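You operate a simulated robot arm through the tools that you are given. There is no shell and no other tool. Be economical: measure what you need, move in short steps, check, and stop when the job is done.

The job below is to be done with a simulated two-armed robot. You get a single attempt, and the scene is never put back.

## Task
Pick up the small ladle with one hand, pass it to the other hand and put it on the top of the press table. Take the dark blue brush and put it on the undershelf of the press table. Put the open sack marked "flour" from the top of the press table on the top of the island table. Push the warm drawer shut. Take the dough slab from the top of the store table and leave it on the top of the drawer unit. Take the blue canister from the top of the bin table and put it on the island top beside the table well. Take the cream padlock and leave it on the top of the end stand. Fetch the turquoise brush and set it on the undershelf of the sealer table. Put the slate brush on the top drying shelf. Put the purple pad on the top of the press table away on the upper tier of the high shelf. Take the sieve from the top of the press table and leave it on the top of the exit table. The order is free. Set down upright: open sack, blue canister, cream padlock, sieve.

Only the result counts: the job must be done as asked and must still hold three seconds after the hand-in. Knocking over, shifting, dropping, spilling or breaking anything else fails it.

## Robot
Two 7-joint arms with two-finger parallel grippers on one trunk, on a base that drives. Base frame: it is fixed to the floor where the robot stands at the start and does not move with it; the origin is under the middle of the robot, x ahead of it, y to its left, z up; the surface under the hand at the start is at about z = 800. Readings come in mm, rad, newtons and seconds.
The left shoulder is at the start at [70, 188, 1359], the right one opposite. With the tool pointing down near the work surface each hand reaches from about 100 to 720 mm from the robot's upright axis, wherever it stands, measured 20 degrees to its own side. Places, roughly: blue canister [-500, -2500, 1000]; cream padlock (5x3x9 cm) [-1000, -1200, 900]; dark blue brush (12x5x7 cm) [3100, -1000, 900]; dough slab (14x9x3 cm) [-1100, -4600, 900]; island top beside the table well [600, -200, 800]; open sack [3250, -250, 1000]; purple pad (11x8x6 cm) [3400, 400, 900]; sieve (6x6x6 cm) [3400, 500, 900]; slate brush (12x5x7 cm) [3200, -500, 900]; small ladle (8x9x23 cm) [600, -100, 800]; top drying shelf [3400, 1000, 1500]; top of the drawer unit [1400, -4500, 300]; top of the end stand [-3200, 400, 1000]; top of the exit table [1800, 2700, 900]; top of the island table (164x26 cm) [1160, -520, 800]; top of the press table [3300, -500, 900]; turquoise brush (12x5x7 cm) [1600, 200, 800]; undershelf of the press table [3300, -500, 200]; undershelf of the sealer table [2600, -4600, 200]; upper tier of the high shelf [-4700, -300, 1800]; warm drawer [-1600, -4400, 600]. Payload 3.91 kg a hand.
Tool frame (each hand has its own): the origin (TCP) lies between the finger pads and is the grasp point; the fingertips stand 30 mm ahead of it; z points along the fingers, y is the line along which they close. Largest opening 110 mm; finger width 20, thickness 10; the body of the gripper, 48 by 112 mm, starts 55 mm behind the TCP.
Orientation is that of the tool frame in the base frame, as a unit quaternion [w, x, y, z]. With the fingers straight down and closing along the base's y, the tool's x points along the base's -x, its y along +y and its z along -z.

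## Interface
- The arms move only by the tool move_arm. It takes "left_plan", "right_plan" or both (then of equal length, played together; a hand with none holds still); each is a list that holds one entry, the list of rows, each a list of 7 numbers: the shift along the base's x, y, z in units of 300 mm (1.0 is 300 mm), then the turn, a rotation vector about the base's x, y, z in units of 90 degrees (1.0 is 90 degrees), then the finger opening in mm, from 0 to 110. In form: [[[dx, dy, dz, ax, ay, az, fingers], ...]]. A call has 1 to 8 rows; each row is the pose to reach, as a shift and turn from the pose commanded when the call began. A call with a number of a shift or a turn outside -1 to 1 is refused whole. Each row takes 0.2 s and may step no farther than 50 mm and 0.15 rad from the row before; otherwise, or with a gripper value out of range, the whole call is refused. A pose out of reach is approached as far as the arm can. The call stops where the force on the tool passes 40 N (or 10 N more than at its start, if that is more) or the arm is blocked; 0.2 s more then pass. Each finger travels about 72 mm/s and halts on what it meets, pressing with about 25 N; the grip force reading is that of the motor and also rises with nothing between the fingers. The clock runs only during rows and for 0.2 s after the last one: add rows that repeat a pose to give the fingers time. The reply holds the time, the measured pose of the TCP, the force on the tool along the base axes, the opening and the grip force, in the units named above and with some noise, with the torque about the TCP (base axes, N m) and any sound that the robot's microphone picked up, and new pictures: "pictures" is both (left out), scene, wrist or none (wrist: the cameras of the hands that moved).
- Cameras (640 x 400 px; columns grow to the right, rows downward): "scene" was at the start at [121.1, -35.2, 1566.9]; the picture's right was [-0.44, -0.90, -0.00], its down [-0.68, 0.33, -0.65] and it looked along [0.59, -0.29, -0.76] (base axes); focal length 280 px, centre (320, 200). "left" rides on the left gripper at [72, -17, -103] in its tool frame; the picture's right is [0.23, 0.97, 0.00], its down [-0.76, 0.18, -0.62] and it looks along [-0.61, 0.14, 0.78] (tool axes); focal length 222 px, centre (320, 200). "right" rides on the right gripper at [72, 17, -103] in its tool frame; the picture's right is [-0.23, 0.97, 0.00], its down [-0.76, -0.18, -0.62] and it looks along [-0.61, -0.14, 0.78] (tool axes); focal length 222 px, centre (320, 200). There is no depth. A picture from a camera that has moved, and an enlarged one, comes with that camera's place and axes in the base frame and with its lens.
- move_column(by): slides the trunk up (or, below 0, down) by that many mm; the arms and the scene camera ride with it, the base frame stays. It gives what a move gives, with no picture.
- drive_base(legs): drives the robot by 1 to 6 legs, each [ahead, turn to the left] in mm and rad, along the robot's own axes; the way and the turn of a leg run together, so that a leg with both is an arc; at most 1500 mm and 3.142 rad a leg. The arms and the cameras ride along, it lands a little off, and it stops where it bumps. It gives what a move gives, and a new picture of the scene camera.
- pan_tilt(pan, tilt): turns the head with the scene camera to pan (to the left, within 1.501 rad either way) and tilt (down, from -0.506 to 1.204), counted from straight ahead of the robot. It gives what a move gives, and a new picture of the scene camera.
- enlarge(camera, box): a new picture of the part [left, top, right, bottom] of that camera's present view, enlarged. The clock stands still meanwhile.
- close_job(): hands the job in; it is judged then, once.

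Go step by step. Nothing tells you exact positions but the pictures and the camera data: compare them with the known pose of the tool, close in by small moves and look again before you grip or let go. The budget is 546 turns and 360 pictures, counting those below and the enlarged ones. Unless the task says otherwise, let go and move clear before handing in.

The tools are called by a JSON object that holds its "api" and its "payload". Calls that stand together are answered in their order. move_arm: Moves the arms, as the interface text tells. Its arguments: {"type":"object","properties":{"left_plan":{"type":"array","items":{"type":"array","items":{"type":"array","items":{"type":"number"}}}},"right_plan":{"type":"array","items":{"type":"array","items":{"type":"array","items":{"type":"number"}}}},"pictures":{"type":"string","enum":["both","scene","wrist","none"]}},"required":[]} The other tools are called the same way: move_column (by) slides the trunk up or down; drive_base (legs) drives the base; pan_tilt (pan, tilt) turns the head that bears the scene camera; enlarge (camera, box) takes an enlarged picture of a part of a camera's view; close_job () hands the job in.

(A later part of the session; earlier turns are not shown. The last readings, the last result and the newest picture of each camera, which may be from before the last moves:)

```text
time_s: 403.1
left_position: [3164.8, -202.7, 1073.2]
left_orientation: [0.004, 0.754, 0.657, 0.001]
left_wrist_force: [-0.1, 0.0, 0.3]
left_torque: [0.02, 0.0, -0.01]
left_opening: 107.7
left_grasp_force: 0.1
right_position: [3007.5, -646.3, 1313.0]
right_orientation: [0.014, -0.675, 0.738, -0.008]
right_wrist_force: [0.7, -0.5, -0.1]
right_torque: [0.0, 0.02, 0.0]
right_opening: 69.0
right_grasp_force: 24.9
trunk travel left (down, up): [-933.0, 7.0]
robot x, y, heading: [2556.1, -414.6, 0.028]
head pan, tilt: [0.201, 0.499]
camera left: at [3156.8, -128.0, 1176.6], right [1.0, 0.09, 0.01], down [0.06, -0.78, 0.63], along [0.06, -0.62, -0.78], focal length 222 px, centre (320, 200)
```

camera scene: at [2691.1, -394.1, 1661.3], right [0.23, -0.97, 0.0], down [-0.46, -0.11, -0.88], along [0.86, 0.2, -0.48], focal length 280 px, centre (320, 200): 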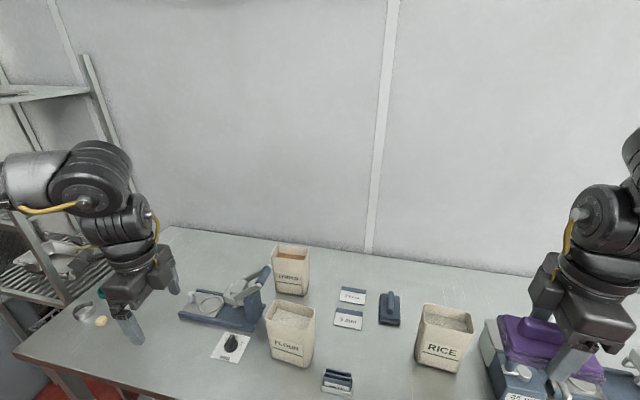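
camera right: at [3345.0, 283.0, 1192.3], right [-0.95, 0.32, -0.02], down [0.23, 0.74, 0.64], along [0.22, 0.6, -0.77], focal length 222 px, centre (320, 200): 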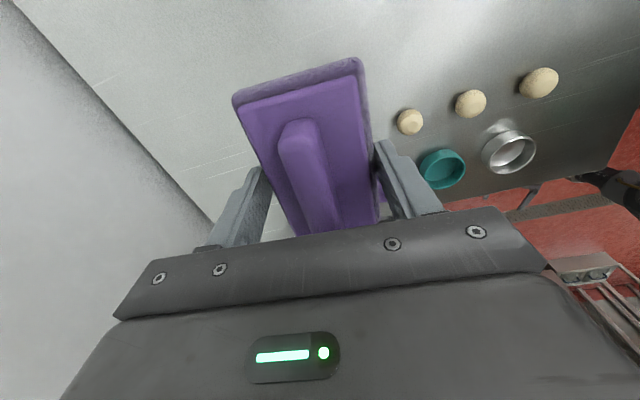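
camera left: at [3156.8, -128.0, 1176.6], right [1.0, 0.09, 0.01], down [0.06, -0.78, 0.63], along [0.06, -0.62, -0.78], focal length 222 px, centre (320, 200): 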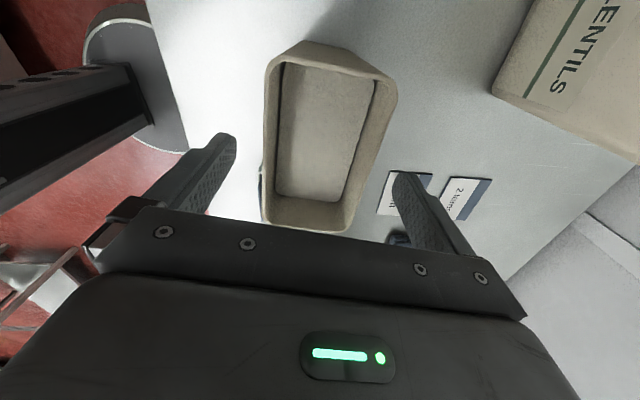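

{"api": "move_arm", "payload": {"left_plan": [[[0, 0, -0.1, 0, 0, 0, 108], [0, 0, -0.2, 0, 0, 0, 108], [0, 0, -0.25, 0, 0, 0, 108], [0, 0, -0.25, 0, 0, 0, 80], [0, 0, -0.25, 0, 0, 0, 55], [0, 0, -0.25, 0, 0, 0, 55], [0, 0, -0.25, 0, 0, 0, 55]]], "pictures": "wrist"}}

```text
time_s: 404.7
left_position: [3163.0, -203.0, 1001.1]
left_orientation: [0.004, 0.755, 0.656, 0.001]
left_wrist_force: [1.3, -0.1, -0.1]
left_torque: [0.01, 0.13, 0.09]
left_opening: 71.3
left_grasp_force: 25.0
right_position: [3006.5, -647.5, 1313.9]
right_orientation: [0.014, -0.675, 0.738, -0.008]
right_wrist_force: [0.6, -0.4, -0.9]
right_torque: [0.04, 0.0, -0.02]
right_opening: 69.2
right_grasp_force: 25.3
trunk travel left (down, up): [-933.0, 7.0]
robot x, y, heading: [2557.8, -415.6, 0.023]
head pan, tilt: [0.201, 0.499]
camera left: at [3155.1, -127.8, 1102.0], right [1.0, 0.09, 0.01], down [0.06, -0.78, 0.63], along [0.06, -0.62, -0.78], focal length 222 px, centre (320, 200)
```

left: 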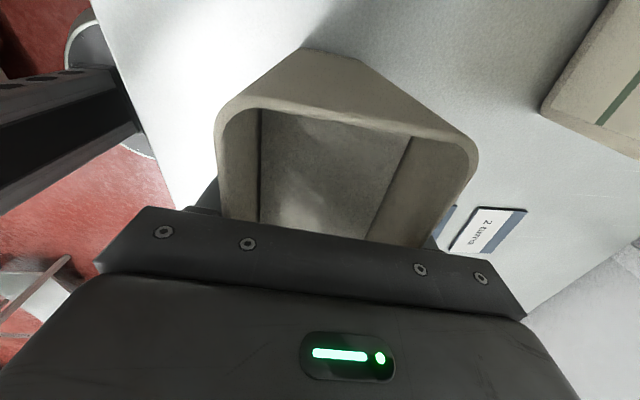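

Sack gripped. Lift and retract.

{"api": "move_arm", "payload": {"left_plan": [[[0, 0, 0.04, 0, 0, 0, 55], [0, 0, 0.16, 0, 0, 0, 55], [0, 0, 0.3, 0, 0, 0, 55], [0, 0, 0.45, 0, 0, 0, 55], [-0.1, 0.05, 0.55, 0, 0, 0, 55], [-0.22, 0.1, 0.6, 0, 0, 0, 55], [-0.35, 0.15, 0.65, 0, 0, 0, 55], [-0.48, 0.2, 0.65, 0, 0, 0, 55]]], "pictures": "scene"}}

```text
time_s: 406.5
left_position: [3017.3, -140.8, 1194.4]
left_orientation: [0.005, 0.755, 0.656, 0.002]
left_wrist_force: [0.3, -0.1, -5.4]
left_torque: [0.04, -0.02, -0.03]
left_opening: 71.0
left_grasp_force: 25.0
right_position: [3004.9, -644.4, 1314.8]
right_orientation: [0.014, -0.676, 0.737, -0.009]
right_wrist_force: [-0.5, -0.6, -1.5]
right_torque: [0.01, 0.0, 0.0]
right_opening: 68.9
right_grasp_force: 25.0
trunk travel left (down, up): [-933.0, 7.0]
robot x, y, heading: [2556.9, -416.1, 0.021]
head pan, tilt: [0.201, 0.499]
camera scene: at [2693.5, -392.5, 1661.3], right [0.23, -0.97, 0.0], down [-0.47, -0.11, -0.88], along [0.86, 0.2, -0.48], focal length 280 px, centre (320, 200)
```

scene: 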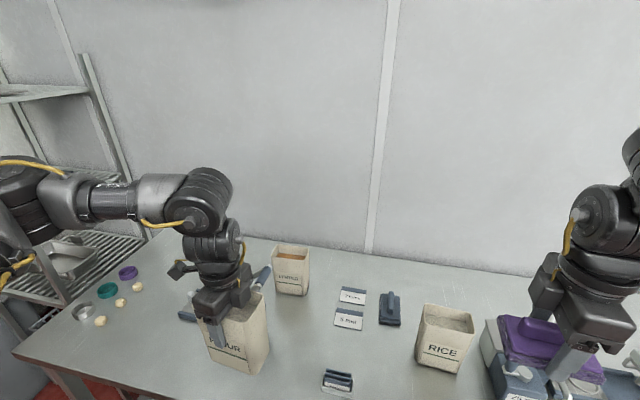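

Sack is up. I'll drive around to the aisle beside the island's long free strip and set it at about [650,−530].

{"api": "drive_base", "payload": {"legs": [[-210, 0], [0, -0.55], [0, -0.55], [0, -0.49], [665, 0]]}}

{"api": "drive_base", "payload": {"legs": [[0, -0.55], [0, -0.55], [0, -0.46], [1450, 0]]}}

```text
time_s: 415.9
left_position: [2606.8, -1553.6, 1194.9]
left_orientation: [0.004, 0.996, -0.084, -0.002]
left_wrist_force: [0.6, 0.4, -6.7]
left_torque: [0.03, -0.01, 0.0]
left_opening: 70.7
left_grasp_force: 24.9
right_position: [2104.1, -1528.1, 1313.2]
right_orientation: [0.004, 0.059, 0.998, -0.017]
right_wrist_force: [0.1, 0.2, -0.7]
right_torque: [-0.02, -0.02, 0.02]
right_opening: 69.5
right_grasp_force: 25.1
trunk travel left (down, up): [-933.0, 7.0]
robot x, y, heading: [2348.7, -1081.6, -1.57]
head pan, tilt: [0.201, 0.499]
camera scene: at [2366.5, -1222.6, 1661.3], right [-0.98, -0.2, 0.0], down [-0.1, 0.47, -0.88], along [0.17, -0.86, -0.48], focal length 280 px, centre (320, 200)
```

scene: 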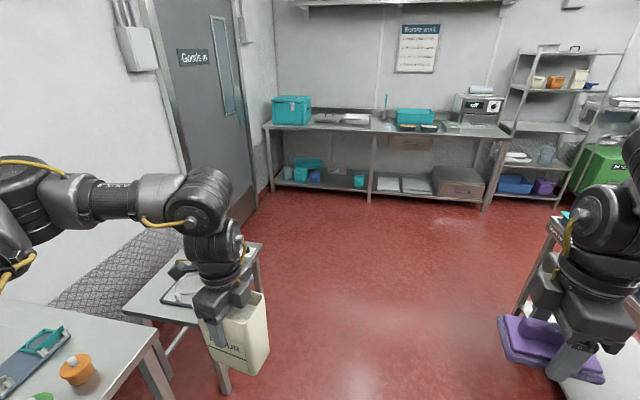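

```text
time_s: 427.6
left_position: [400.7, -1335.5, 1194.8]
left_orientation: [-0.002, -0.644, 0.765, 0.005]
left_wrist_force: [0.1, 0.1, -6.6]
left_torque: [0.05, 0.0, -0.01]
left_opening: 70.5
left_grasp_force: 24.5
right_position: [427.5, -831.8, 1314.2]
right_orientation: [-0.009, 0.749, 0.663, -0.015]
right_wrist_force: [-0.4, -0.2, -0.7]
right_torque: [0.0, 0.02, 0.03]
right_opening: 69.0
right_grasp_force: 24.7
trunk travel left (down, up): [-933.0, 7.0]
robot x, y, heading: [875.5, -1078.4, 3.132]
head pan, tilt: [0.201, 0.499]
camera scene: at [734.3, -1094.9, 1661.2], right [-0.19, 0.98, 0.0], down [0.47, 0.09, -0.88], along [-0.86, -0.17, -0.48], focal length 280 px, centre (320, 200)
```

scene: 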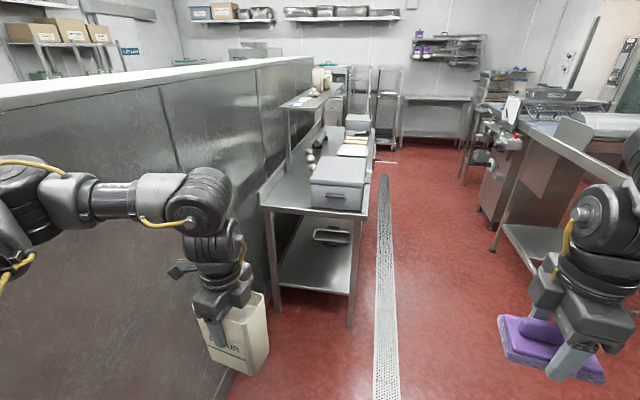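

{"api": "drive_base", "payload": {"legs": [[0, -0.55], [0, -0.55], [0, -0.46]]}}

{"api": "pan_tilt", "payload": {"pan": 0.3, "tilt": 0.75}}

```text
time_s: 432.4
left_position: [611.8, -606.0, 1194.6]
left_orientation: [0.003, 0.084, 0.996, 0.004]
left_wrist_force: [-0.6, 0.2, -5.8]
left_torque: [0.02, 0.02, 0.03]
left_opening: 70.8
left_grasp_force: 24.9
right_position: [1114.0, -631.9, 1312.9]
right_orientation: [-0.016, 0.998, -0.06, -0.004]
right_wrist_force: [-0.2, -0.4, -0.4]
right_torque: [0.03, 0.0, 0.01]
right_opening: 69.0
right_grasp_force: 24.8
trunk travel left (down, up): [-933.0, 7.0]
robot x, y, heading: [874.3, -1075.1, 1.567]
head pan, tilt: [0.201, 0.499]
camera scene: at [853.3, -936.8, 1661.1], right [0.98, 0.2, 0.0], down [0.1, -0.47, -0.88], along [-0.17, 0.86, -0.48], focal length 280 px, centre (320, 200)
```

scene: 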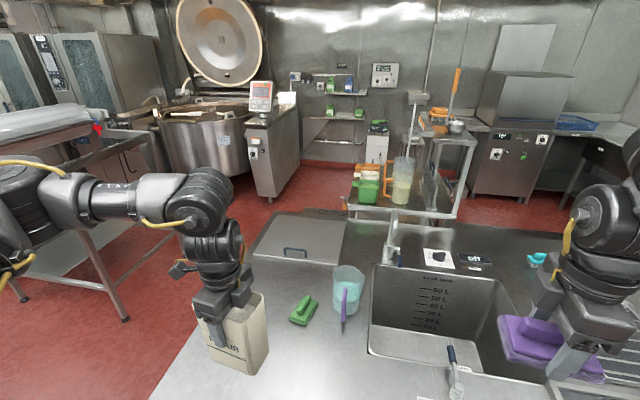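

```text
time_s: 433.2
left_position: [613.7, -605.9, 1193.5]
left_orientation: [0.002, 0.085, 0.996, 0.004]
left_wrist_force: [0.1, 0.0, -6.7]
left_torque: [-0.02, 0.04, 0.01]
left_opening: 70.4
left_grasp_force: 24.4
right_position: [1116.7, -631.2, 1312.8]
right_orientation: [-0.016, 0.998, -0.059, -0.004]
right_wrist_force: [1.2, -0.3, -0.8]
right_torque: [0.0, -0.02, -0.05]
right_opening: 69.0
right_grasp_force: 24.9
trunk travel left (down, up): [-933.0, 7.0]
robot x, y, heading: [874.3, -1080.9, 1.568]
head pan, tilt: [0.3, 0.75]
camera scene: at [849.9, -946.7, 1639.2], right [0.96, 0.29, 0.0], down [0.2, -0.65, -0.73], along [-0.21, 0.7, -0.68], focal length 280 px, centre (320, 200)
```

scene: 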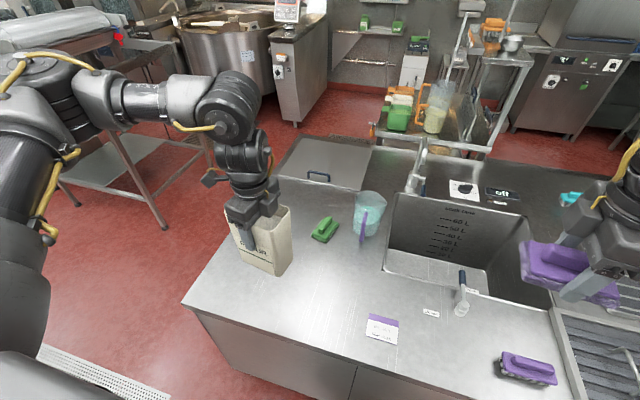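

{"api": "move_arm", "payload": {"left_plan": [[[0, 0.14, 0, 0, 0, 0, 55], [0, 0.28, -0.02, 0, 0, 0, 55], [0, 0.28, -0.16, 0, 0, 0, 55], [0, 0.28, -0.3, 0, 0, 0, 55], [0, 0.28, -0.44, 0, 0, 0, 55], [0, 0.28, -0.58, 0, 0, 0, 55], [0, 0.28, -0.72, 0, 0, 0, 55], [0, 0.28, -0.82, 0, 0, 0, 55]]], "pictures": "scene"}}

```text
time_s: 435.0
left_position: [612.0, -521.4, 945.7]
left_orientation: [0.002, 0.086, 0.996, 0.004]
left_wrist_force: [-0.1, 0.6, -6.8]
left_torque: [0.0, 0.02, -0.01]
left_opening: 70.3
left_grasp_force: 25.4
right_position: [1117.2, -630.1, 1313.2]
right_orientation: [-0.016, 0.998, -0.059, -0.005]
right_wrist_force: [0.0, 0.4, -0.1]
right_torque: [0.05, 0.0, 0.03]
right_opening: 68.9
right_grasp_force: 25.3
trunk travel left (down, up): [-933.0, 7.0]
robot x, y, heading: [872.8, -1082.1, 1.568]
head pan, tilt: [0.3, 0.75]
camera scene: at [849.3, -945.8, 1639.1], right [0.96, 0.29, 0.0], down [0.2, -0.65, -0.73], along [-0.21, 0.7, -0.68], focal length 280 px, centre (320, 200)
```

scene: 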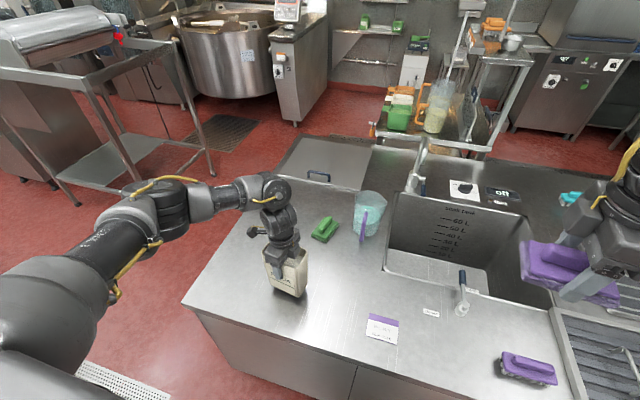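

Just above the surface. Step down to contact.

{"api": "move_arm", "payload": {"left_plan": [[[0, 0, -0.02, 0, 0, 0, 55], [0, 0, -0.04, 0, 0, 0, 55], [0, 0, -0.06, 0, 0, 0, 55], [0, 0, -0.08, 0, 0, 0, 55], [0, 0, -0.09, 0, 0, 0, 55]]], "pictures": "none"}}

```text
time_s: 436.2
left_position: [612.1, -520.4, 921.5]
left_orientation: [0.001, 0.085, 0.996, 0.004]
left_wrist_force: [-0.5, -0.5, -3.7]
left_torque: [-0.03, 0.01, -0.01]
left_opening: 70.5
left_grasp_force: 24.5
right_position: [1117.0, -632.3, 1312.7]
right_orientation: [-0.015, 0.998, -0.059, -0.005]
right_wrist_force: [0.4, -0.1, -1.1]
right_torque: [0.0, -0.02, 0.01]
right_opening: 69.1
right_grasp_force: 24.6
trunk travel left (down, up): [-933.0, 7.0]
robot x, y, heading: [874.3, -1074.8, 1.567]
head pan, tilt: [0.3, 0.75]
```

{"api": "move_arm", "payload": {"left_plan": [[[0, 0, -0.01, 0, 0, 0, 55], [0, 0, -0.02, 0, 0, 0, 55]]], "pictures": "none"}}

```text
time_s: 436.8
left_position: [613.6, -521.5, 916.9]
left_orientation: [0.002, 0.084, 0.996, 0.006]
left_wrist_force: [-3.7, 6.3, 20.0]
left_torque: [-0.12, -0.17, -0.06]
left_opening: 70.8
left_grasp_force: 24.7
right_position: [1116.8, -633.2, 1314.4]
right_orientation: [-0.017, 0.998, -0.06, -0.004]
right_wrist_force: [-0.4, -0.1, -0.7]
right_torque: [0.0, 0.01, 0.02]
right_opening: 69.1
right_grasp_force: 25.2
trunk travel left (down, up): [-933.0, 7.0]
robot x, y, heading: [873.0, -1076.5, 1.564]
head pan, tilt: [0.3, 0.75]
```

Contact. Release and lift clear.

{"api": "move_arm", "payload": {"left_plan": [[[0, 0, 0.012, 0, 0, 0, 70], [0, 0, 0.012, 0, 0, 0, 100], [0, 0, 0.012, 0, 0, 0, 108], [0, 0, 0.012, 0, 0, 0, 108], [0, 0, 0.15, 0, 0, 0, 108], [0, 0, 0.3, 0, 0, 0, 108], [0, 0, 0.45, 0, 0, 0, 108], [0, 0, 0.6, 0, 0, 0, 108]]], "pictures": "scene"}}

```text
time_s: 438.6
left_position: [610.8, -526.6, 1096.4]
left_orientation: [0.001, 0.085, 0.996, 0.004]
left_wrist_force: [0.0, -1.0, -0.3]
left_torque: [0.0, 0.0, 0.04]
left_opening: 108.0
left_grasp_force: 0.1
right_position: [1117.0, -632.7, 1314.3]
right_orientation: [-0.016, 0.998, -0.059, -0.004]
right_wrist_force: [0.5, -0.3, -0.1]
right_torque: [0.0, 0.03, 0.01]
right_opening: 69.1
right_grasp_force: 24.9
trunk travel left (down, up): [-933.0, 7.0]
robot x, y, heading: [872.7, -1076.7, 1.565]
head pan, tilt: [0.3, 0.75]
camera scene: at [850.4, -949.0, 1639.3], right [0.96, 0.29, 0.0], down [0.2, -0.65, -0.73], along [-0.21, 0.7, -0.68], focal length 280 px, centre (320, 200)
```

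scene: 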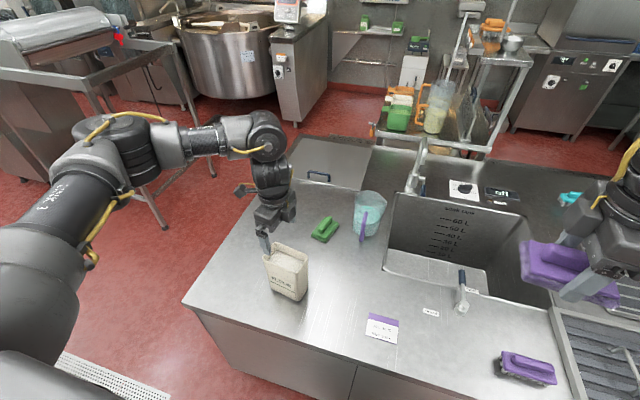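

Flour sack stands on the island. Now to the counter for the cream padlock (left hand), with the pad still in the right.

{"api": "move_arm", "payload": {"left_plan": [[[0, -0.1, 0.12, 0, 0, 0, 108], [0, -0.2, 0.25, 0, 0, 0, 90], [0, -0.25, 0.4, 0, 0, 0, 90], [0, -0.25, 0.5, 0, 0, 0, 90]]], "pictures": "none"}}

{"api": "drive_base", "payload": {"legs": [[0, 0.65], [0, 0.67], [1400, 0], [420, 0]]}}

{"api": "drive_base", "payload": {"legs": [[0, 0.6], [0, 0.6], [0, 0.62]]}}

{"api": "pan_tilt", "payload": {"pan": 0.1, "tilt": 0.7}}

```text
time_s: 439.6
left_position: [612.9, -599.1, 1244.6]
left_orientation: [0.001, 0.084, 0.996, 0.003]
left_wrist_force: [-0.5, 0.8, 0.5]
left_torque: [-0.02, 0.03, 0.03]
left_opening: 90.1
left_grasp_force: 0.0
right_position: [1118.1, -632.1, 1313.0]
right_orientation: [-0.017, 0.998, -0.059, -0.005]
right_wrist_force: [0.6, -0.1, -0.6]
right_torque: [0.0, -0.03, 0.04]
right_opening: 69.1
right_grasp_force: 24.8
trunk travel left (down, up): [-933.0, 7.0]
robot x, y, heading: [872.9, -1073.4, 1.564]
head pan, tilt: [0.3, 0.75]
```

```text
time_s: 446.4
left_position: [-121.8, -1040.3, 1245.1]
left_orientation: [-0.003, -0.511, 0.86, 0.002]
left_wrist_force: [0.1, -0.3, -0.7]
left_torque: [0.0, -0.02, 0.01]
left_opening: 89.8
left_grasp_force: 0.1
right_position: [72.9, -573.2, 1311.8]
right_orientation: [-0.009, 0.846, 0.533, -0.015]
right_wrist_force: [0.0, 0.9, -0.9]
right_torque: [0.01, 0.01, 0.01]
right_opening: 69.2
right_grasp_force: 25.2
trunk travel left (down, up): [-933.0, 7.0]
robot x, y, heading: [413.1, -951.3, 2.761]
head pan, tilt: [0.3, 0.75]
stopped in leg 3: the robot was blocked; the commanded pose is now the measured one
camera scene: at [286.1, -923.4, 1639.3], right [0.08, 1.0, 0.0], down [0.68, -0.06, -0.73], along [-0.73, 0.06, -0.68], focal length 280 px, centre (320, 200)
```

scene: 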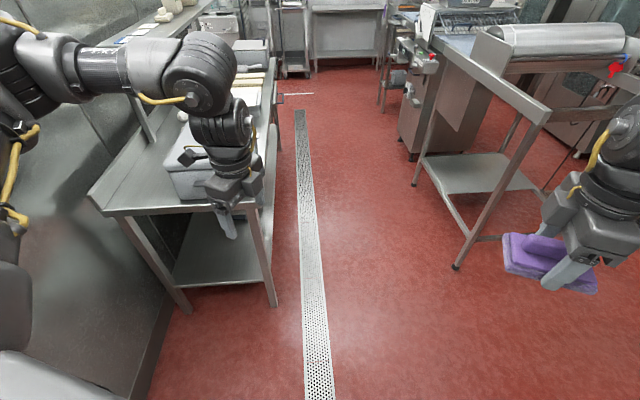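

```text
time_s: 448.0
left_position: [-26.9, -1208.3, 1246.6]
left_orientation: [-0.006, -0.653, 0.758, -0.002]
left_wrist_force: [0.0, 0.6, 0.2]
left_torque: [-0.1, -0.05, 0.01]
left_opening: 90.0
left_grasp_force: 0.0
right_position: [-2.2, -702.5, 1307.2]
right_orientation: [-0.001, 0.741, 0.672, -0.02]
right_wrist_force: [-1.1, 1.8, -0.5]
right_torque: [-0.07, -0.04, 0.01]
right_opening: 69.1
right_grasp_force: 24.8
trunk travel left (down, up): [-933.0, 7.0]
robot x, y, heading: [448.5, -968.4, 2.973]
head pan, tilt: [0.3, 0.75]
stopped in leg 1: the robot was blocked; the commanded pose is now the measured one
camera scene: at [313.4, -951.4, 1638.7], right [-0.13, 0.99, -0.01], down [0.68, 0.08, -0.73], along [-0.72, -0.1, -0.68], focal length 280 px, centre (320, 200)
```

scene: 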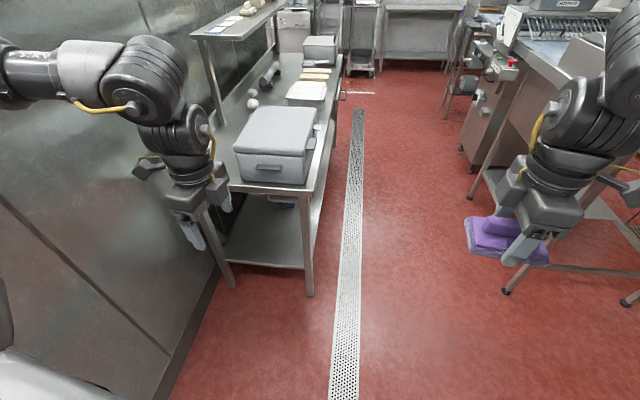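

```text
time_s: 448.7
left_position: [-23.0, -1215.8, 1246.9]
left_orientation: [-0.005, -0.653, 0.757, 0.001]
left_wrist_force: [-0.7, 0.1, -0.2]
left_torque: [-0.04, 0.0, 0.02]
left_opening: 90.2
left_grasp_force: 0.1
right_position: [2.3, -709.7, 1310.3]
right_orientation: [-0.004, 0.741, 0.672, -0.017]
right_wrist_force: [-0.3, 0.6, -1.0]
right_torque: [-0.04, 0.04, 0.04]
right_opening: 69.1
right_grasp_force: 25.3
trunk travel left (down, up): [-933.0, 7.0]
robot x, y, heading: [450.9, -961.8, 2.97]
head pan, tilt: [0.099, 0.7]
camera scene: at [316.8, -943.9, 1643.5], right [0.07, 1.0, 0.0], down [0.64, -0.05, -0.76], along [-0.76, 0.05, -0.64], focal length 280 px, centre (320, 200)
```

scene: 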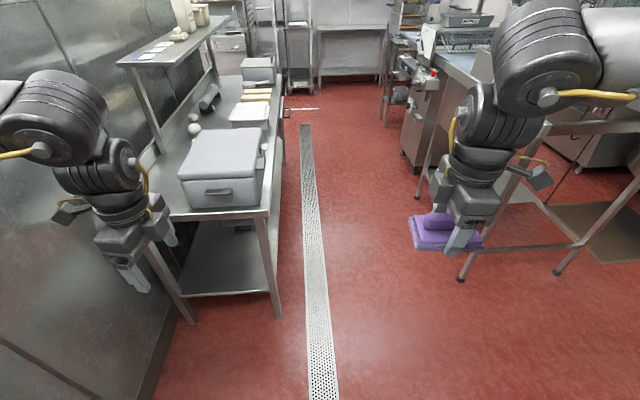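

The base brushed the island's side. I'll steer away from it first, then continue.

{"api": "drive_base", "payload": {"legs": [[0, 0.3], [420, 0], [0, -0.55], [500, 0]]}}

```text
time_s: 450.2
left_position: [90.8, -1334.7, 1247.7]
left_orientation: [0.006, 0.753, -0.657, -0.001]
left_wrist_force: [-0.6, -0.2, 0.4]
left_torque: [-0.05, -0.01, -0.03]
left_opening: 90.1
left_grasp_force: 0.1
right_position: [-28.8, -844.2, 1310.8]
right_orientation: [-0.001, 0.637, 0.77, -0.018]
right_wrist_force: [0.1, 0.4, -0.4]
right_torque: [-0.04, 0.0, 0.02]
right_opening: 69.1
right_grasp_force: 25.2
trunk travel left (down, up): [-933.0, 7.0]
robot x, y, heading: [475.2, -968.7, 3.14]
head pan, tilt: [0.099, 0.7]
stopped in leg 1: the robot was blocked; the commanded pose is now the measured one
camera scene: at [337.9, -969.8, 1643.3], right [-0.1, 1.0, -0.01], down [0.64, 0.06, -0.76], along [-0.76, -0.08, -0.65], focal length 280 px, centre (320, 200)
```

scene: 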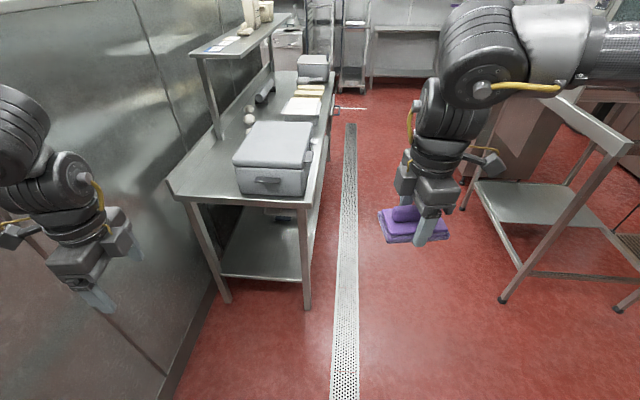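

{"api": "drive_base", "payload": {"legs": [[500, 0]]}}

```text
time_s: 451.7
left_position: [16.0, -1320.5, 1249.5]
left_orientation: [0.008, 0.741, -0.671, -0.002]
left_wrist_force: [-0.8, 2.0, 2.0]
left_torque: [-0.13, -0.07, 0.01]
left_opening: 90.1
left_grasp_force: 0.1
right_position: [-85.2, -826.0, 1311.9]
right_orientation: [-0.003, 0.649, 0.761, -0.018]
right_wrist_force: [-0.1, 0.9, 0.0]
right_torque: [-0.08, 0.03, 0.01]
right_opening: 69.0
right_grasp_force: 24.6
trunk travel left (down, up): [-933.0, 7.0]
robot x, y, heading: [411.7, -964.8, 2.985]
head pan, tilt: [0.099, 0.7]
stopped in leg 1: the robot was blocked; the commanded pose is now the measured one
camera scene: at [277.3, -945.9, 1643.6], right [0.05, 1.0, -0.01], down [0.64, -0.04, -0.76], along [-0.76, 0.04, -0.64], focal length 280 px, centre (320, 200)
```

scene: 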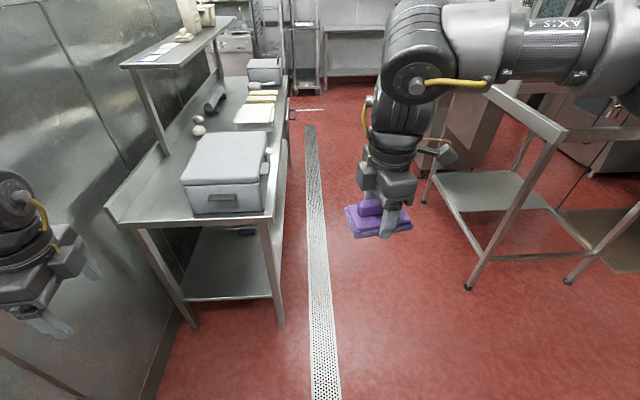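

{"api": "pan_tilt", "payload": {"pan": -1.0, "tilt": 1.15}}

{"api": "pan_tilt", "payload": {"pan": 1.3, "tilt": 0.8}}

```text
time_s: 453.0
left_position: [15.5, -1325.5, 1246.4]
left_orientation: [0.006, 0.741, -0.671, -0.003]
left_wrist_force: [-0.6, 0.2, 1.3]
left_torque: [0.01, -0.02, 0.04]
left_opening: 90.3
left_grasp_force: 0.1
right_position: [-85.6, -829.9, 1312.2]
right_orientation: [-0.004, 0.648, 0.761, -0.019]
right_wrist_force: [-0.4, -0.4, 0.2]
right_torque: [-0.02, 0.0, -0.04]
right_opening: 69.3
right_grasp_force: 24.7
trunk travel left (down, up): [-933.0, 7.0]
robot x, y, heading: [413.7, -963.2, 2.983]
head pan, tilt: [-1.0, 1.15]
camera scene: at [337.2, -903.3, 1610.5], right [0.91, 0.41, 0.0], down [0.37, -0.83, -0.41], along [-0.17, 0.37, -0.91], focal length 280 px, centre (320, 200)
```

scene: 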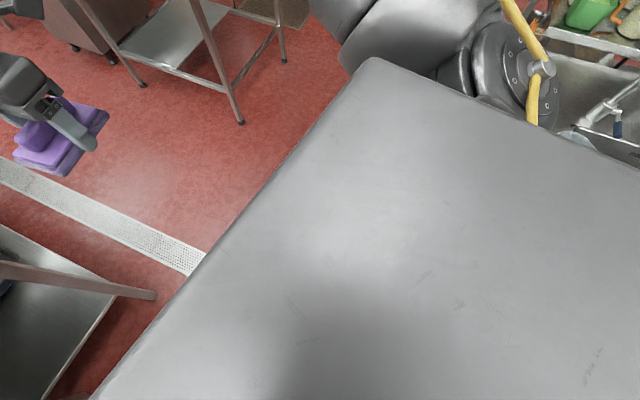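

```text
time_s: 455.1
left_position: [16.2, -1326.4, 1245.6]
left_orientation: [0.004, 0.741, -0.671, -0.002]
left_wrist_force: [-0.4, 0.1, -0.7]
left_torque: [0.01, 0.01, 0.01]
left_opening: 89.8
left_grasp_force: 0.1
right_position: [-83.8, -830.8, 1312.7]
right_orientation: [-0.004, 0.649, 0.761, -0.019]
right_wrist_force: [-0.4, 0.9, -0.1]
right_torque: [-0.03, -0.01, -0.01]
right_opening: 69.0
right_grasp_force: 25.1
trunk travel left (down, up): [-933.0, 7.0]
robot x, y, heading: [414.6, -966.6, 2.991]
head pan, tilt: [1.3, 0.799]
camera scene: at [328.5, -1033.0, 1635.3], right [-0.91, 0.41, 0.0], down [0.29, 0.65, -0.7], along [-0.29, -0.64, -0.72], focal length 280 px, centre (320, 200)
```

scene: 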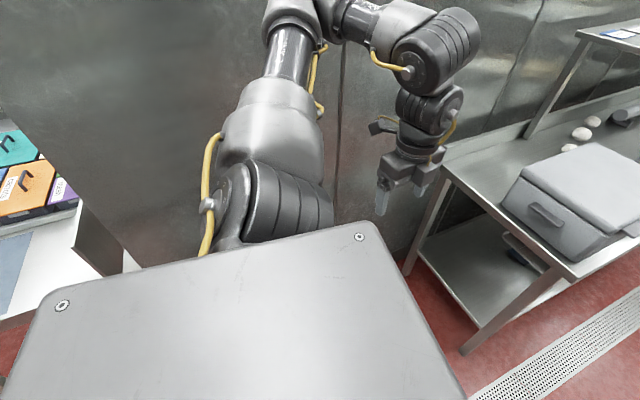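

The gap is tight between the island side and the partition. I'll tuck the left hand inward, back out and re-enter the aisle on its centreline.

{"api": "move_arm", "payload": {"left_plan": [[[-0.04, 0.13, 0, 0, 0, 0, 90], [-0.08, 0.27, 0, 0, 0, 0, 90], [-0.13, 0.41, 0, 0, 0, 0, 90], [-0.17, 0.54, 0, 0, 0, 0, 90], [-0.2, 0.66, 0, 0, 0, 0, 90]]], "pictures": "none"}}

{"api": "drive_base", "payload": {"legs": [[-450, 0], [0, 0.35]]}}

```text
time_s: 456.3
left_position: [-42.3, -1126.2, 1242.9]
left_orientation: [0.004, 0.742, -0.67, -0.002]
left_wrist_force: [-0.4, 0.1, 1.0]
left_torque: [-0.04, 0.0, -0.02]
left_opening: 90.1
left_grasp_force: 0.0
right_position: [-87.1, -829.3, 1311.6]
right_orientation: [-0.003, 0.649, 0.761, -0.018]
right_wrist_force: [-0.3, 0.0, -1.5]
right_torque: [-0.01, 0.02, 0.0]
right_opening: 69.0
right_grasp_force: 25.5
trunk travel left (down, up): [-933.0, 7.0]
robot x, y, heading: [409.3, -965.9, 2.989]
head pan, tilt: [1.3, 0.799]
```

```text
time_s: 460.1
left_position: [493.6, -1344.1, 1243.3]
left_orientation: [0.004, 0.85, -0.526, 0.0]
left_wrist_force: [-0.1, -0.4, -0.3]
left_torque: [-0.04, -0.02, -0.03]
left_opening: 89.9
left_grasp_force: 0.0
right_position: [344.9, -1081.5, 1311.1]
right_orientation: [-0.001, 0.501, 0.865, -0.019]
right_wrist_force: [-0.4, 0.7, -0.1]
right_torque: [-0.02, -0.03, 0.01]
right_opening: 68.9
right_grasp_force: 25.6
trunk travel left (down, up): [-933.0, 7.0]
robot x, y, heading: [857.2, -1030.0, -2.929]
head pan, tilt: [1.3, 0.799]
camera scene: at [803.3, -1121.4, 1635.3], right [-1.0, 0.06, 0.0], down [0.04, 0.71, -0.7], along [-0.04, -0.7, -0.72], focal length 280 px, centre (320, 200)
```

scene: 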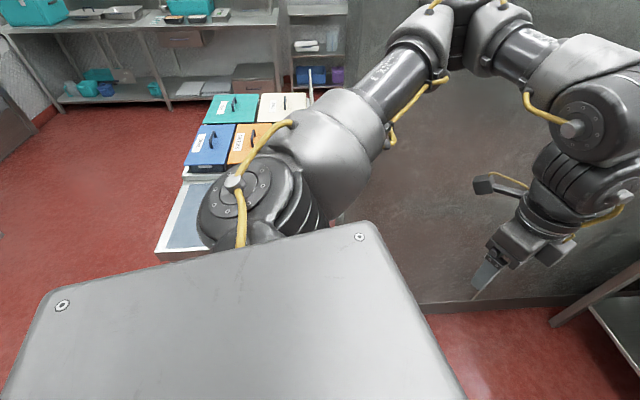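

{"api": "drive_base", "payload": {"legs": [[250, 0], [0, -0.21], [650, 0], [0, -0.75], [700, 0]]}}

```text
time_s: 471.3
left_position: [-1008.4, -508.3, 1243.2]
left_orientation: [-0.003, -0.517, 0.856, 0.004]
left_wrist_force: [-0.7, -0.2, 0.6]
left_torque: [0.04, 0.0, -0.02]
left_opening: 90.2
left_grasp_force: 0.0
right_position: [-881.1, -236.2, 1313.5]
right_orientation: [-0.01, 0.84, 0.542, -0.015]
right_wrist_force: [1.2, 0.7, -0.8]
right_torque: [-0.01, 0.04, -0.03]
right_opening: 68.9
right_grasp_force: 25.5
trunk travel left (down, up): [-933.0, 7.0]
robot x, y, heading: [-539.8, -616.8, 2.403]
head pan, tilt: [1.3, 0.799]
camera scene: at [-643.9, -630.5, 1635.4], right [-0.53, 0.84, 0.0], down [0.61, 0.38, -0.7], along [-0.59, -0.37, -0.72], focal length 280 px, centre (320, 200)
```

scene: 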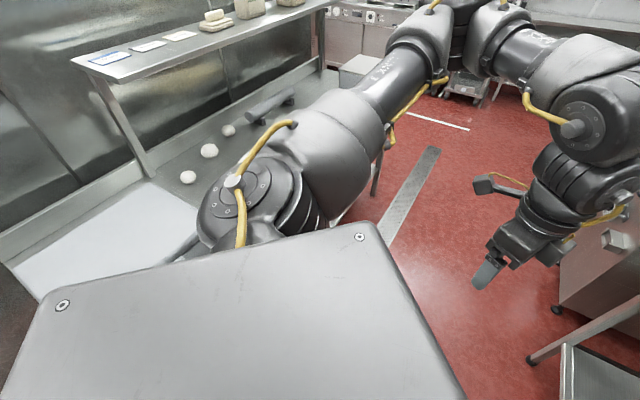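

{"api": "drive_base", "payload": {"legs": [[0, 0.74], [680, 0], [0, 0.55], [0, 0.55], [0, 0.46]]}}

{"api": "pan_tilt", "payload": {"pan": 0.15, "tilt": 0.75}}

```text
time_s: 481.4
left_position: [-989.6, -1043.2, 1243.7]
left_orientation: [0.004, 0.992, 0.127, 0.002]
left_wrist_force: [0.3, -0.6, 0.6]
left_torque: [-0.01, -0.01, 0.04]
left_opening: 90.1
left_grasp_force: 0.0
right_position: [-1277.6, -1134.2, 1311.6]
right_orientation: [0.011, -0.156, 0.988, -0.015]
right_wrist_force: [-0.4, 0.1, -1.0]
right_torque: [0.04, -0.03, 0.02]
right_opening: 69.1
right_grasp_force: 25.1
trunk travel left (down, up): [-933.0, 7.0]
robot x, y, heading: [-1216.2, -621.4, -1.567]
head pan, tilt: [1.3, 0.799]
camera scene: at [-1144.7, -695.2, 1635.4], right [-0.26, -0.96, 0.0], down [-0.69, 0.19, -0.7], along [0.67, -0.18, -0.72], focal length 280 px, centre (320, 200)
```

scene: 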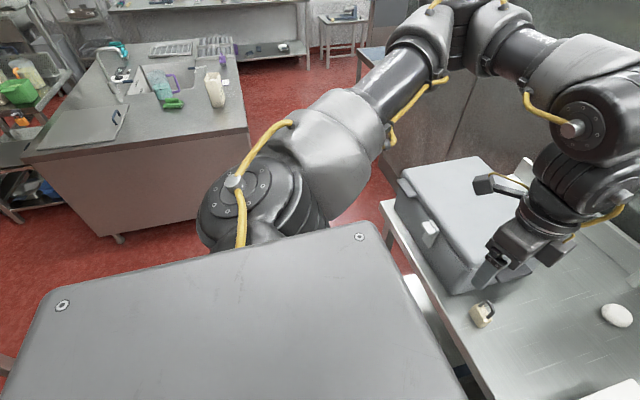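

```text
time_s: 482.8
left_position: [-988.7, -1042.4, 1243.8]
left_orientation: [0.003, 0.992, 0.127, 0.001]
left_wrist_force: [-0.6, 0.4, 0.0]
left_torque: [0.01, -0.01, -0.02]
left_opening: 90.0
left_grasp_force: 0.1
right_position: [-1275.4, -1134.3, 1311.0]
right_orientation: [0.01, -0.156, 0.988, -0.015]
right_wrist_force: [0.4, 0.3, -0.6]
right_torque: [0.0, -0.03, 0.0]
right_opening: 69.3
right_grasp_force: 25.0
trunk travel left (down, up): [-933.0, 7.0]
robot x, y, heading: [-1222.3, -625.9, -1.572]
head pan, tilt: [0.15, 0.75]
camera scene: at [-1207.3, -755.5, 1639.3], right [-0.99, -0.15, 0.0], down [-0.11, 0.67, -0.73], along [0.11, -0.72, -0.68], focal length 280 px, centre (320, 200)
```

scene: 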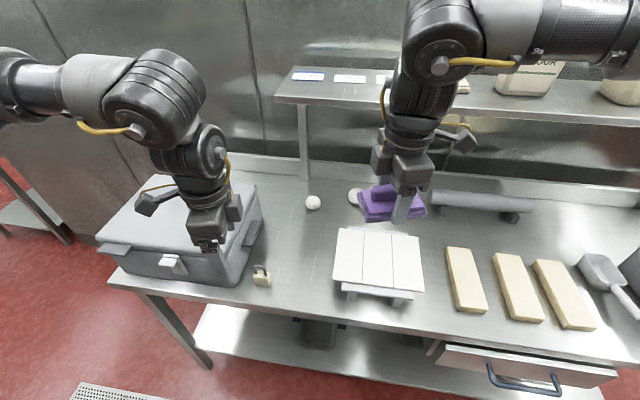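

Padlock at about [−968,−1172], close beside the grey box. Bring the left hand above it for a close look.

{"api": "move_arm", "payload": {"left_plan": [[[0.02, -0.12, 0, 0, 0, 0, 90], [0.04, -0.25, -0.05, 0, 0, 0, 90], [0.06, -0.38, -0.15, 0, 0, 0, 90], [0.07, -0.43, -0.28, 0, 0, 0, 90]]], "pictures": "wrist"}}

```text
time_s: 483.8
left_position: [-966.9, -1175.2, 1159.4]
left_orientation: [0.004, 0.992, 0.127, 0.002]
left_wrist_force: [0.4, 0.0, 0.4]
left_torque: [0.02, 0.0, -0.01]
left_opening: 89.7
left_grasp_force: 0.0
right_position: [-1274.9, -1135.4, 1311.5]
right_orientation: [0.01, -0.157, 0.987, -0.014]
right_wrist_force: [0.5, 0.0, -1.1]
right_torque: [0.02, 0.0, 0.03]
right_opening: 68.9
right_grasp_force: 25.0
trunk travel left (down, up): [-933.0, 7.0]
robot x, y, heading: [-1220.2, -624.6, -1.564]
head pan, tilt: [0.15, 0.75]
camera left: at [-900.7, -1138.4, 1262.2], right [0.47, -0.88, 0.01], down [-0.69, -0.36, 0.62], along [-0.55, -0.29, -0.78], focal length 222 px, centre (320, 200)
```

left: 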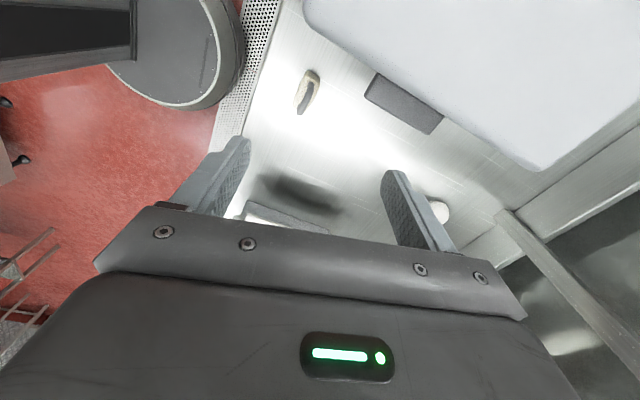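

I'll tilt the tool 30° so its camera clears the grey box, then check alignment.

{"api": "move_arm", "payload": {"left_plan": [[[-0.01, 0.02, 0, 0, -0.085, -0.05, 80], [-0.02, 0.04, -0.05, 0, -0.17, -0.096, 80], [-0.03, 0.05, -0.15, 0, -0.255, -0.096, 80], [-0.033, 0.057, -0.28, 0, -0.333, -0.096, 80], [-0.033, 0.057, -0.35, 0, -0.333, -0.096, 80]]], "pictures": "both"}}

```text
refused: row 1 steps farther than a row can; nothing moved
```

{"api": "move_arm", "payload": {"left_plan": [[[-0.01, 0.02, 0, 0, -0.08, -0.03, 80], [-0.02, 0.04, -0.05, 0, -0.16, -0.06, 80], [-0.03, 0.05, -0.15, 0, -0.24, -0.09, 80], [-0.033, 0.057, -0.28, 0, -0.325, -0.096, 80], [-0.033, 0.057, -0.35, 0, -0.333, -0.096, 80]]], "pictures": "both"}}

```text
time_s: 485.0
left_position: [-977.1, -1158.3, 1054.5]
left_orientation: [0.037, 0.965, 0.047, 0.257]
left_wrist_force: [-0.6, 0.8, 0.2]
left_torque: [-0.04, -0.01, 0.0]
left_opening: 80.2
left_grasp_force: 0.1
right_position: [-1274.9, -1133.8, 1311.3]
right_orientation: [0.012, -0.156, 0.988, -0.014]
right_wrist_force: [0.3, 0.0, -1.6]
right_torque: [0.0, -0.03, 0.04]
right_opening: 69.2
right_grasp_force: 24.7
trunk travel left (down, up): [-933.0, 7.0]
robot x, y, heading: [-1223.2, -622.8, -1.562]
head pan, tilt: [0.15, 0.75]
camera scene: at [-1207.5, -756.1, 1639.3], right [-0.99, -0.15, 0.0], down [-0.1, 0.67, -0.73], along [0.11, -0.72, -0.68], focal length 280 px, centre (320, 200)
camera left: at [-966.8, -1124.9, 1177.7], right [0.27, -0.94, 0.2], down [-0.96, -0.23, 0.18], along [-0.12, -0.24, -0.96], focal length 222 px, centre (320, 200)
```

scene: 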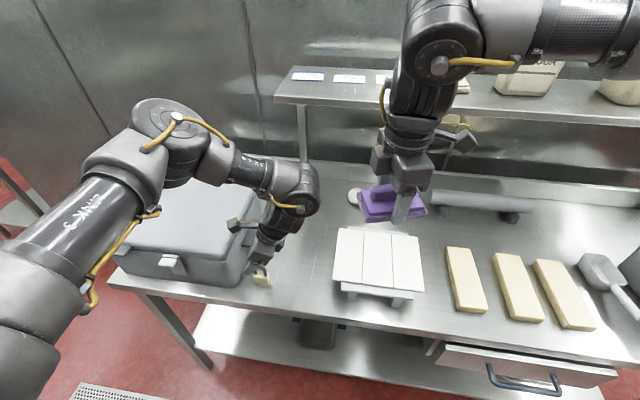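
left: 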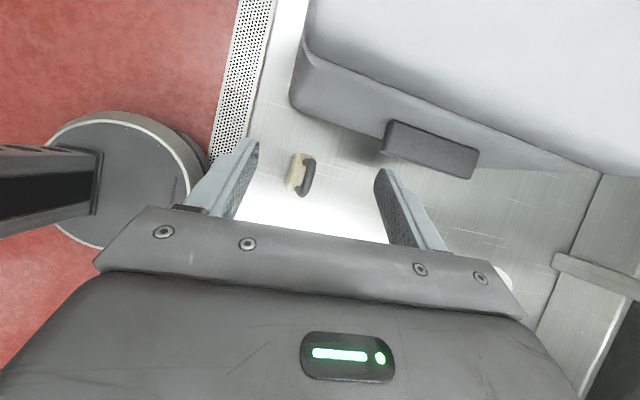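

{"api": "move_arm", "payload": {"left_plan": [[[0, 0, -0.14, 0, 0, 0, 80], [0, 0, -0.28, 0, 0, 0, 80], [0, 0, -0.4, 0, 0, 0, 80], [0, 0, -0.46, 0, 0, 0, 80]]], "pictures": "wrist"}}

```text
time_s: 485.9
left_position: [-978.8, -1154.6, 933.2]
left_orientation: [0.036, 0.964, 0.047, 0.259]
left_wrist_force: [-2.3, 2.7, 6.2]
left_torque: [0.34, 0.03, 0.13]
left_opening: 80.3
left_grasp_force: 0.7
right_position: [-1278.4, -1130.9, 1312.3]
right_orientation: [0.01, -0.156, 0.988, -0.016]
right_wrist_force: [-0.7, -0.3, -0.9]
right_torque: [-0.03, -0.02, 0.01]
right_opening: 69.1
right_grasp_force: 24.5
trunk travel left (down, up): [-933.0, 7.0]
robot x, y, heading: [-1220.7, -621.4, -1.567]
head pan, tilt: [0.15, 0.75]
stopped in row 4 (left hand): the force on the tool passed its limit at 58 N (the readings are from after the stop); the commanded pose is now the measured one
camera left: at [-968.9, -1124.3, 1057.8], right [0.27, -0.94, 0.2], down [-0.96, -0.23, 0.18], along [-0.12, -0.24, -0.96], focal length 222 px, centre (320, 200)
```

left: 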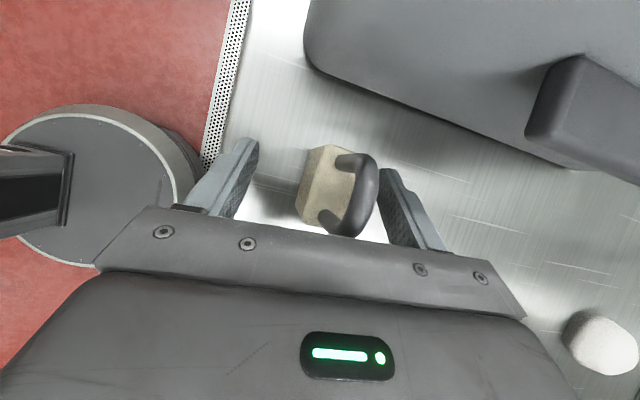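

{"api": "move_arm", "payload": {"left_plan": [[[0, 0, 0.035, 0, 0, 0, 80], [0, 0, 0.035, 0, 0, 0, 50], [0, 0, 0.035, 0, 0, 0, 20], [0, 0, 0.035, 0, 0, 0, 15], [0, 0, 0.035, 0, 0, 0, 15]]], "pictures": "wrist"}}

```text
time_s: 487.1
left_position: [-977.7, -1156.9, 945.2]
left_orientation: [0.036, 0.964, 0.047, 0.259]
left_wrist_force: [-0.7, 0.1, 5.3]
left_torque: [0.04, 0.0, 0.02]
left_opening: 23.5
left_grasp_force: 25.1
right_position: [-1275.5, -1133.7, 1312.3]
right_orientation: [0.011, -0.157, 0.987, -0.016]
right_wrist_force: [-0.9, 0.3, -1.2]
right_torque: [0.03, 0.0, -0.03]
right_opening: 69.1
right_grasp_force: 25.1
trunk travel left (down, up): [-933.0, 7.0]
robot x, y, heading: [-1222.6, -620.8, -1.571]
head pan, tilt: [0.15, 0.75]
camera left: at [-968.0, -1126.0, 1067.6], right [0.27, -0.94, 0.2], down [-0.96, -0.23, 0.18], along [-0.12, -0.24, -0.96], focal length 222 px, centre (320, 200)
```

left: 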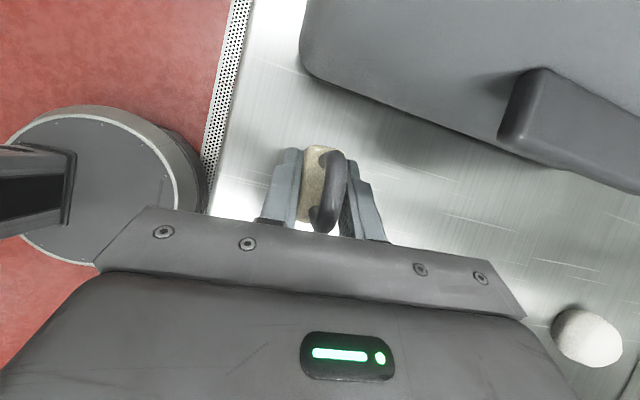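

{"api": "move_arm", "payload": {"left_plan": [[[0, 0, 0.05, 0, 0, 0, 15], [0, 0, 0.2, 0, 0, 0, 15], [0, 0, 0.36, 0, 0, 0, 15], [0, 0.05, 0.52, 0, 0, 0, 15], [0, 0.1, 0.68, 0, 0, 0, 15], [0, 0.2, 0.8, 0, 0, 0, 15]]], "pictures": "wrist"}}

```text
refused: row 4 steps farther than a row can; nothing moved
```

{"api": "move_arm", "payload": {"left_plan": [[[0, 0, 0.05, 0, 0, 0, 15], [0, 0, 0.2, 0, 0, 0, 15], [0, 0, 0.35, 0, 0, 0, 15], [0, 0.04, 0.5, 0, 0, 0, 15], [0, 0.08, 0.64, 0, 0, 0, 15], [0, 0.16, 0.76, 0, 0, 0, 15]]], "pictures": "wrist"}}

```text
time_s: 488.5
left_position: [-975.6, -1106.6, 1172.8]
left_orientation: [0.036, 0.964, 0.047, 0.259]
left_wrist_force: [-0.8, -0.4, 0.4]
left_torque: [0.0, -0.01, -0.01]
left_opening: 23.4
left_grasp_force: 24.7
right_position: [-1274.8, -1132.7, 1313.8]
right_orientation: [0.011, -0.158, 0.987, -0.015]
right_wrist_force: [0.0, 0.5, -1.7]
right_torque: [-0.02, 0.0, -0.02]
right_opening: 69.2
right_grasp_force: 25.3
trunk travel left (down, up): [-933.0, 7.0]
robot x, y, heading: [-1222.4, -625.2, -1.57]
head pan, tilt: [0.15, 0.75]
camera left: at [-965.1, -1075.7, 1295.8], right [0.26, -0.94, 0.2], down [-0.96, -0.23, 0.18], along [-0.12, -0.24, -0.96], focal length 222 px, centre (320, 200)
```

left: 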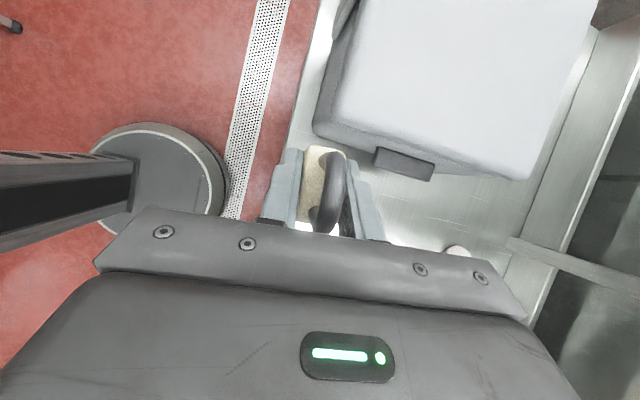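

Padlock held. Turn west and look for the end stand and high shelf.

{"api": "drive_base", "payload": {"legs": [[-150, 0], [0, -0.55], [0, -0.55], [0, -0.47]]}}

{"api": "pan_tilt", "payload": {"pan": -0.1, "tilt": 0.25}}

```text
time_s: 494.3
left_position: [-1706.6, -723.8, 1171.6]
left_orientation: [0.208, 0.716, -0.648, 0.157]
left_wrist_force: [-0.2, 0.7, -0.9]
left_torque: [-0.03, 0.02, 0.03]
left_opening: 23.5
left_grasp_force: 25.0
right_position: [-1733.7, -421.7, 1312.9]
right_orientation: [-0.002, 0.585, 0.811, -0.017]
right_wrist_force: [0.1, 0.1, -0.5]
right_torque: [0.02, 0.02, -0.01]
right_opening: 69.0
right_grasp_force: 24.4
trunk travel left (down, up): [-933.0, 7.0]
robot x, y, heading: [-1223.7, -471.5, -3.13]
head pan, tilt: [0.15, 0.75]
camera scene: at [-1353.5, -488.9, 1639.2], right [-0.16, 0.99, 0.0], down [0.67, 0.11, -0.73], along [-0.72, -0.11, -0.68], focal length 280 px, centre (320, 200)
```

scene: 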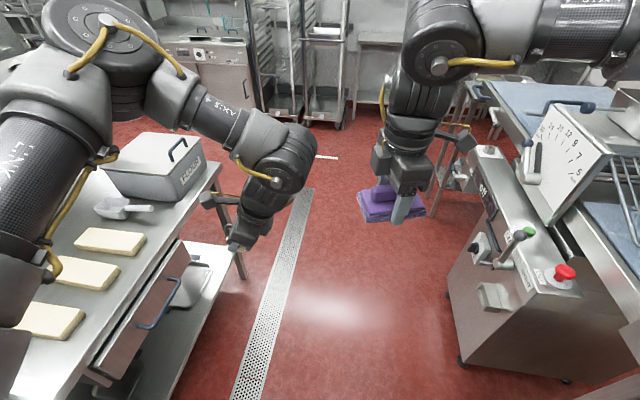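

```text
time_s: 495.2
left_position: [-1706.2, -721.1, 1171.9]
left_orientation: [0.208, 0.716, -0.647, 0.158]
left_wrist_force: [0.1, 0.5, 0.0]
left_torque: [-0.02, -0.02, -0.01]
left_opening: 23.5
left_grasp_force: 25.2
right_position: [-1733.2, -420.2, 1312.1]
right_orientation: [-0.003, 0.586, 0.81, -0.019]
right_wrist_force: [-0.4, -0.5, -0.5]
right_torque: [0.02, 0.02, 0.01]
right_opening: 69.4
right_grasp_force: 25.0
trunk travel left (down, up): [-933.0, 7.0]
robot x, y, heading: [-1219.5, -471.7, -3.133]
head pan, tilt: [-0.099, 0.25]
camera scene: at [-1364.6, -464.2, 1684.3], right [0.09, 1.0, 0.0], down [0.25, -0.02, -0.97], along [-0.96, 0.09, -0.25], focal length 280 px, centre (320, 200)
```

scene: 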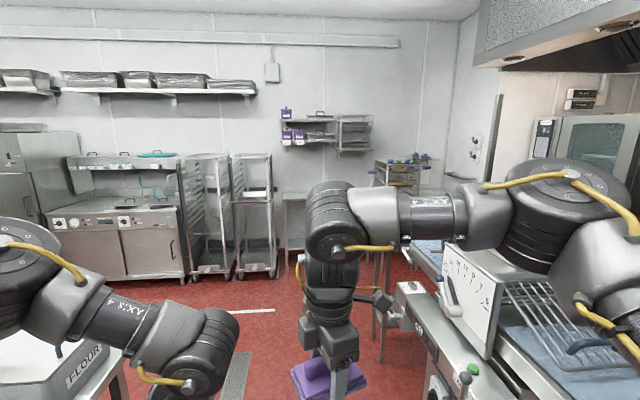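

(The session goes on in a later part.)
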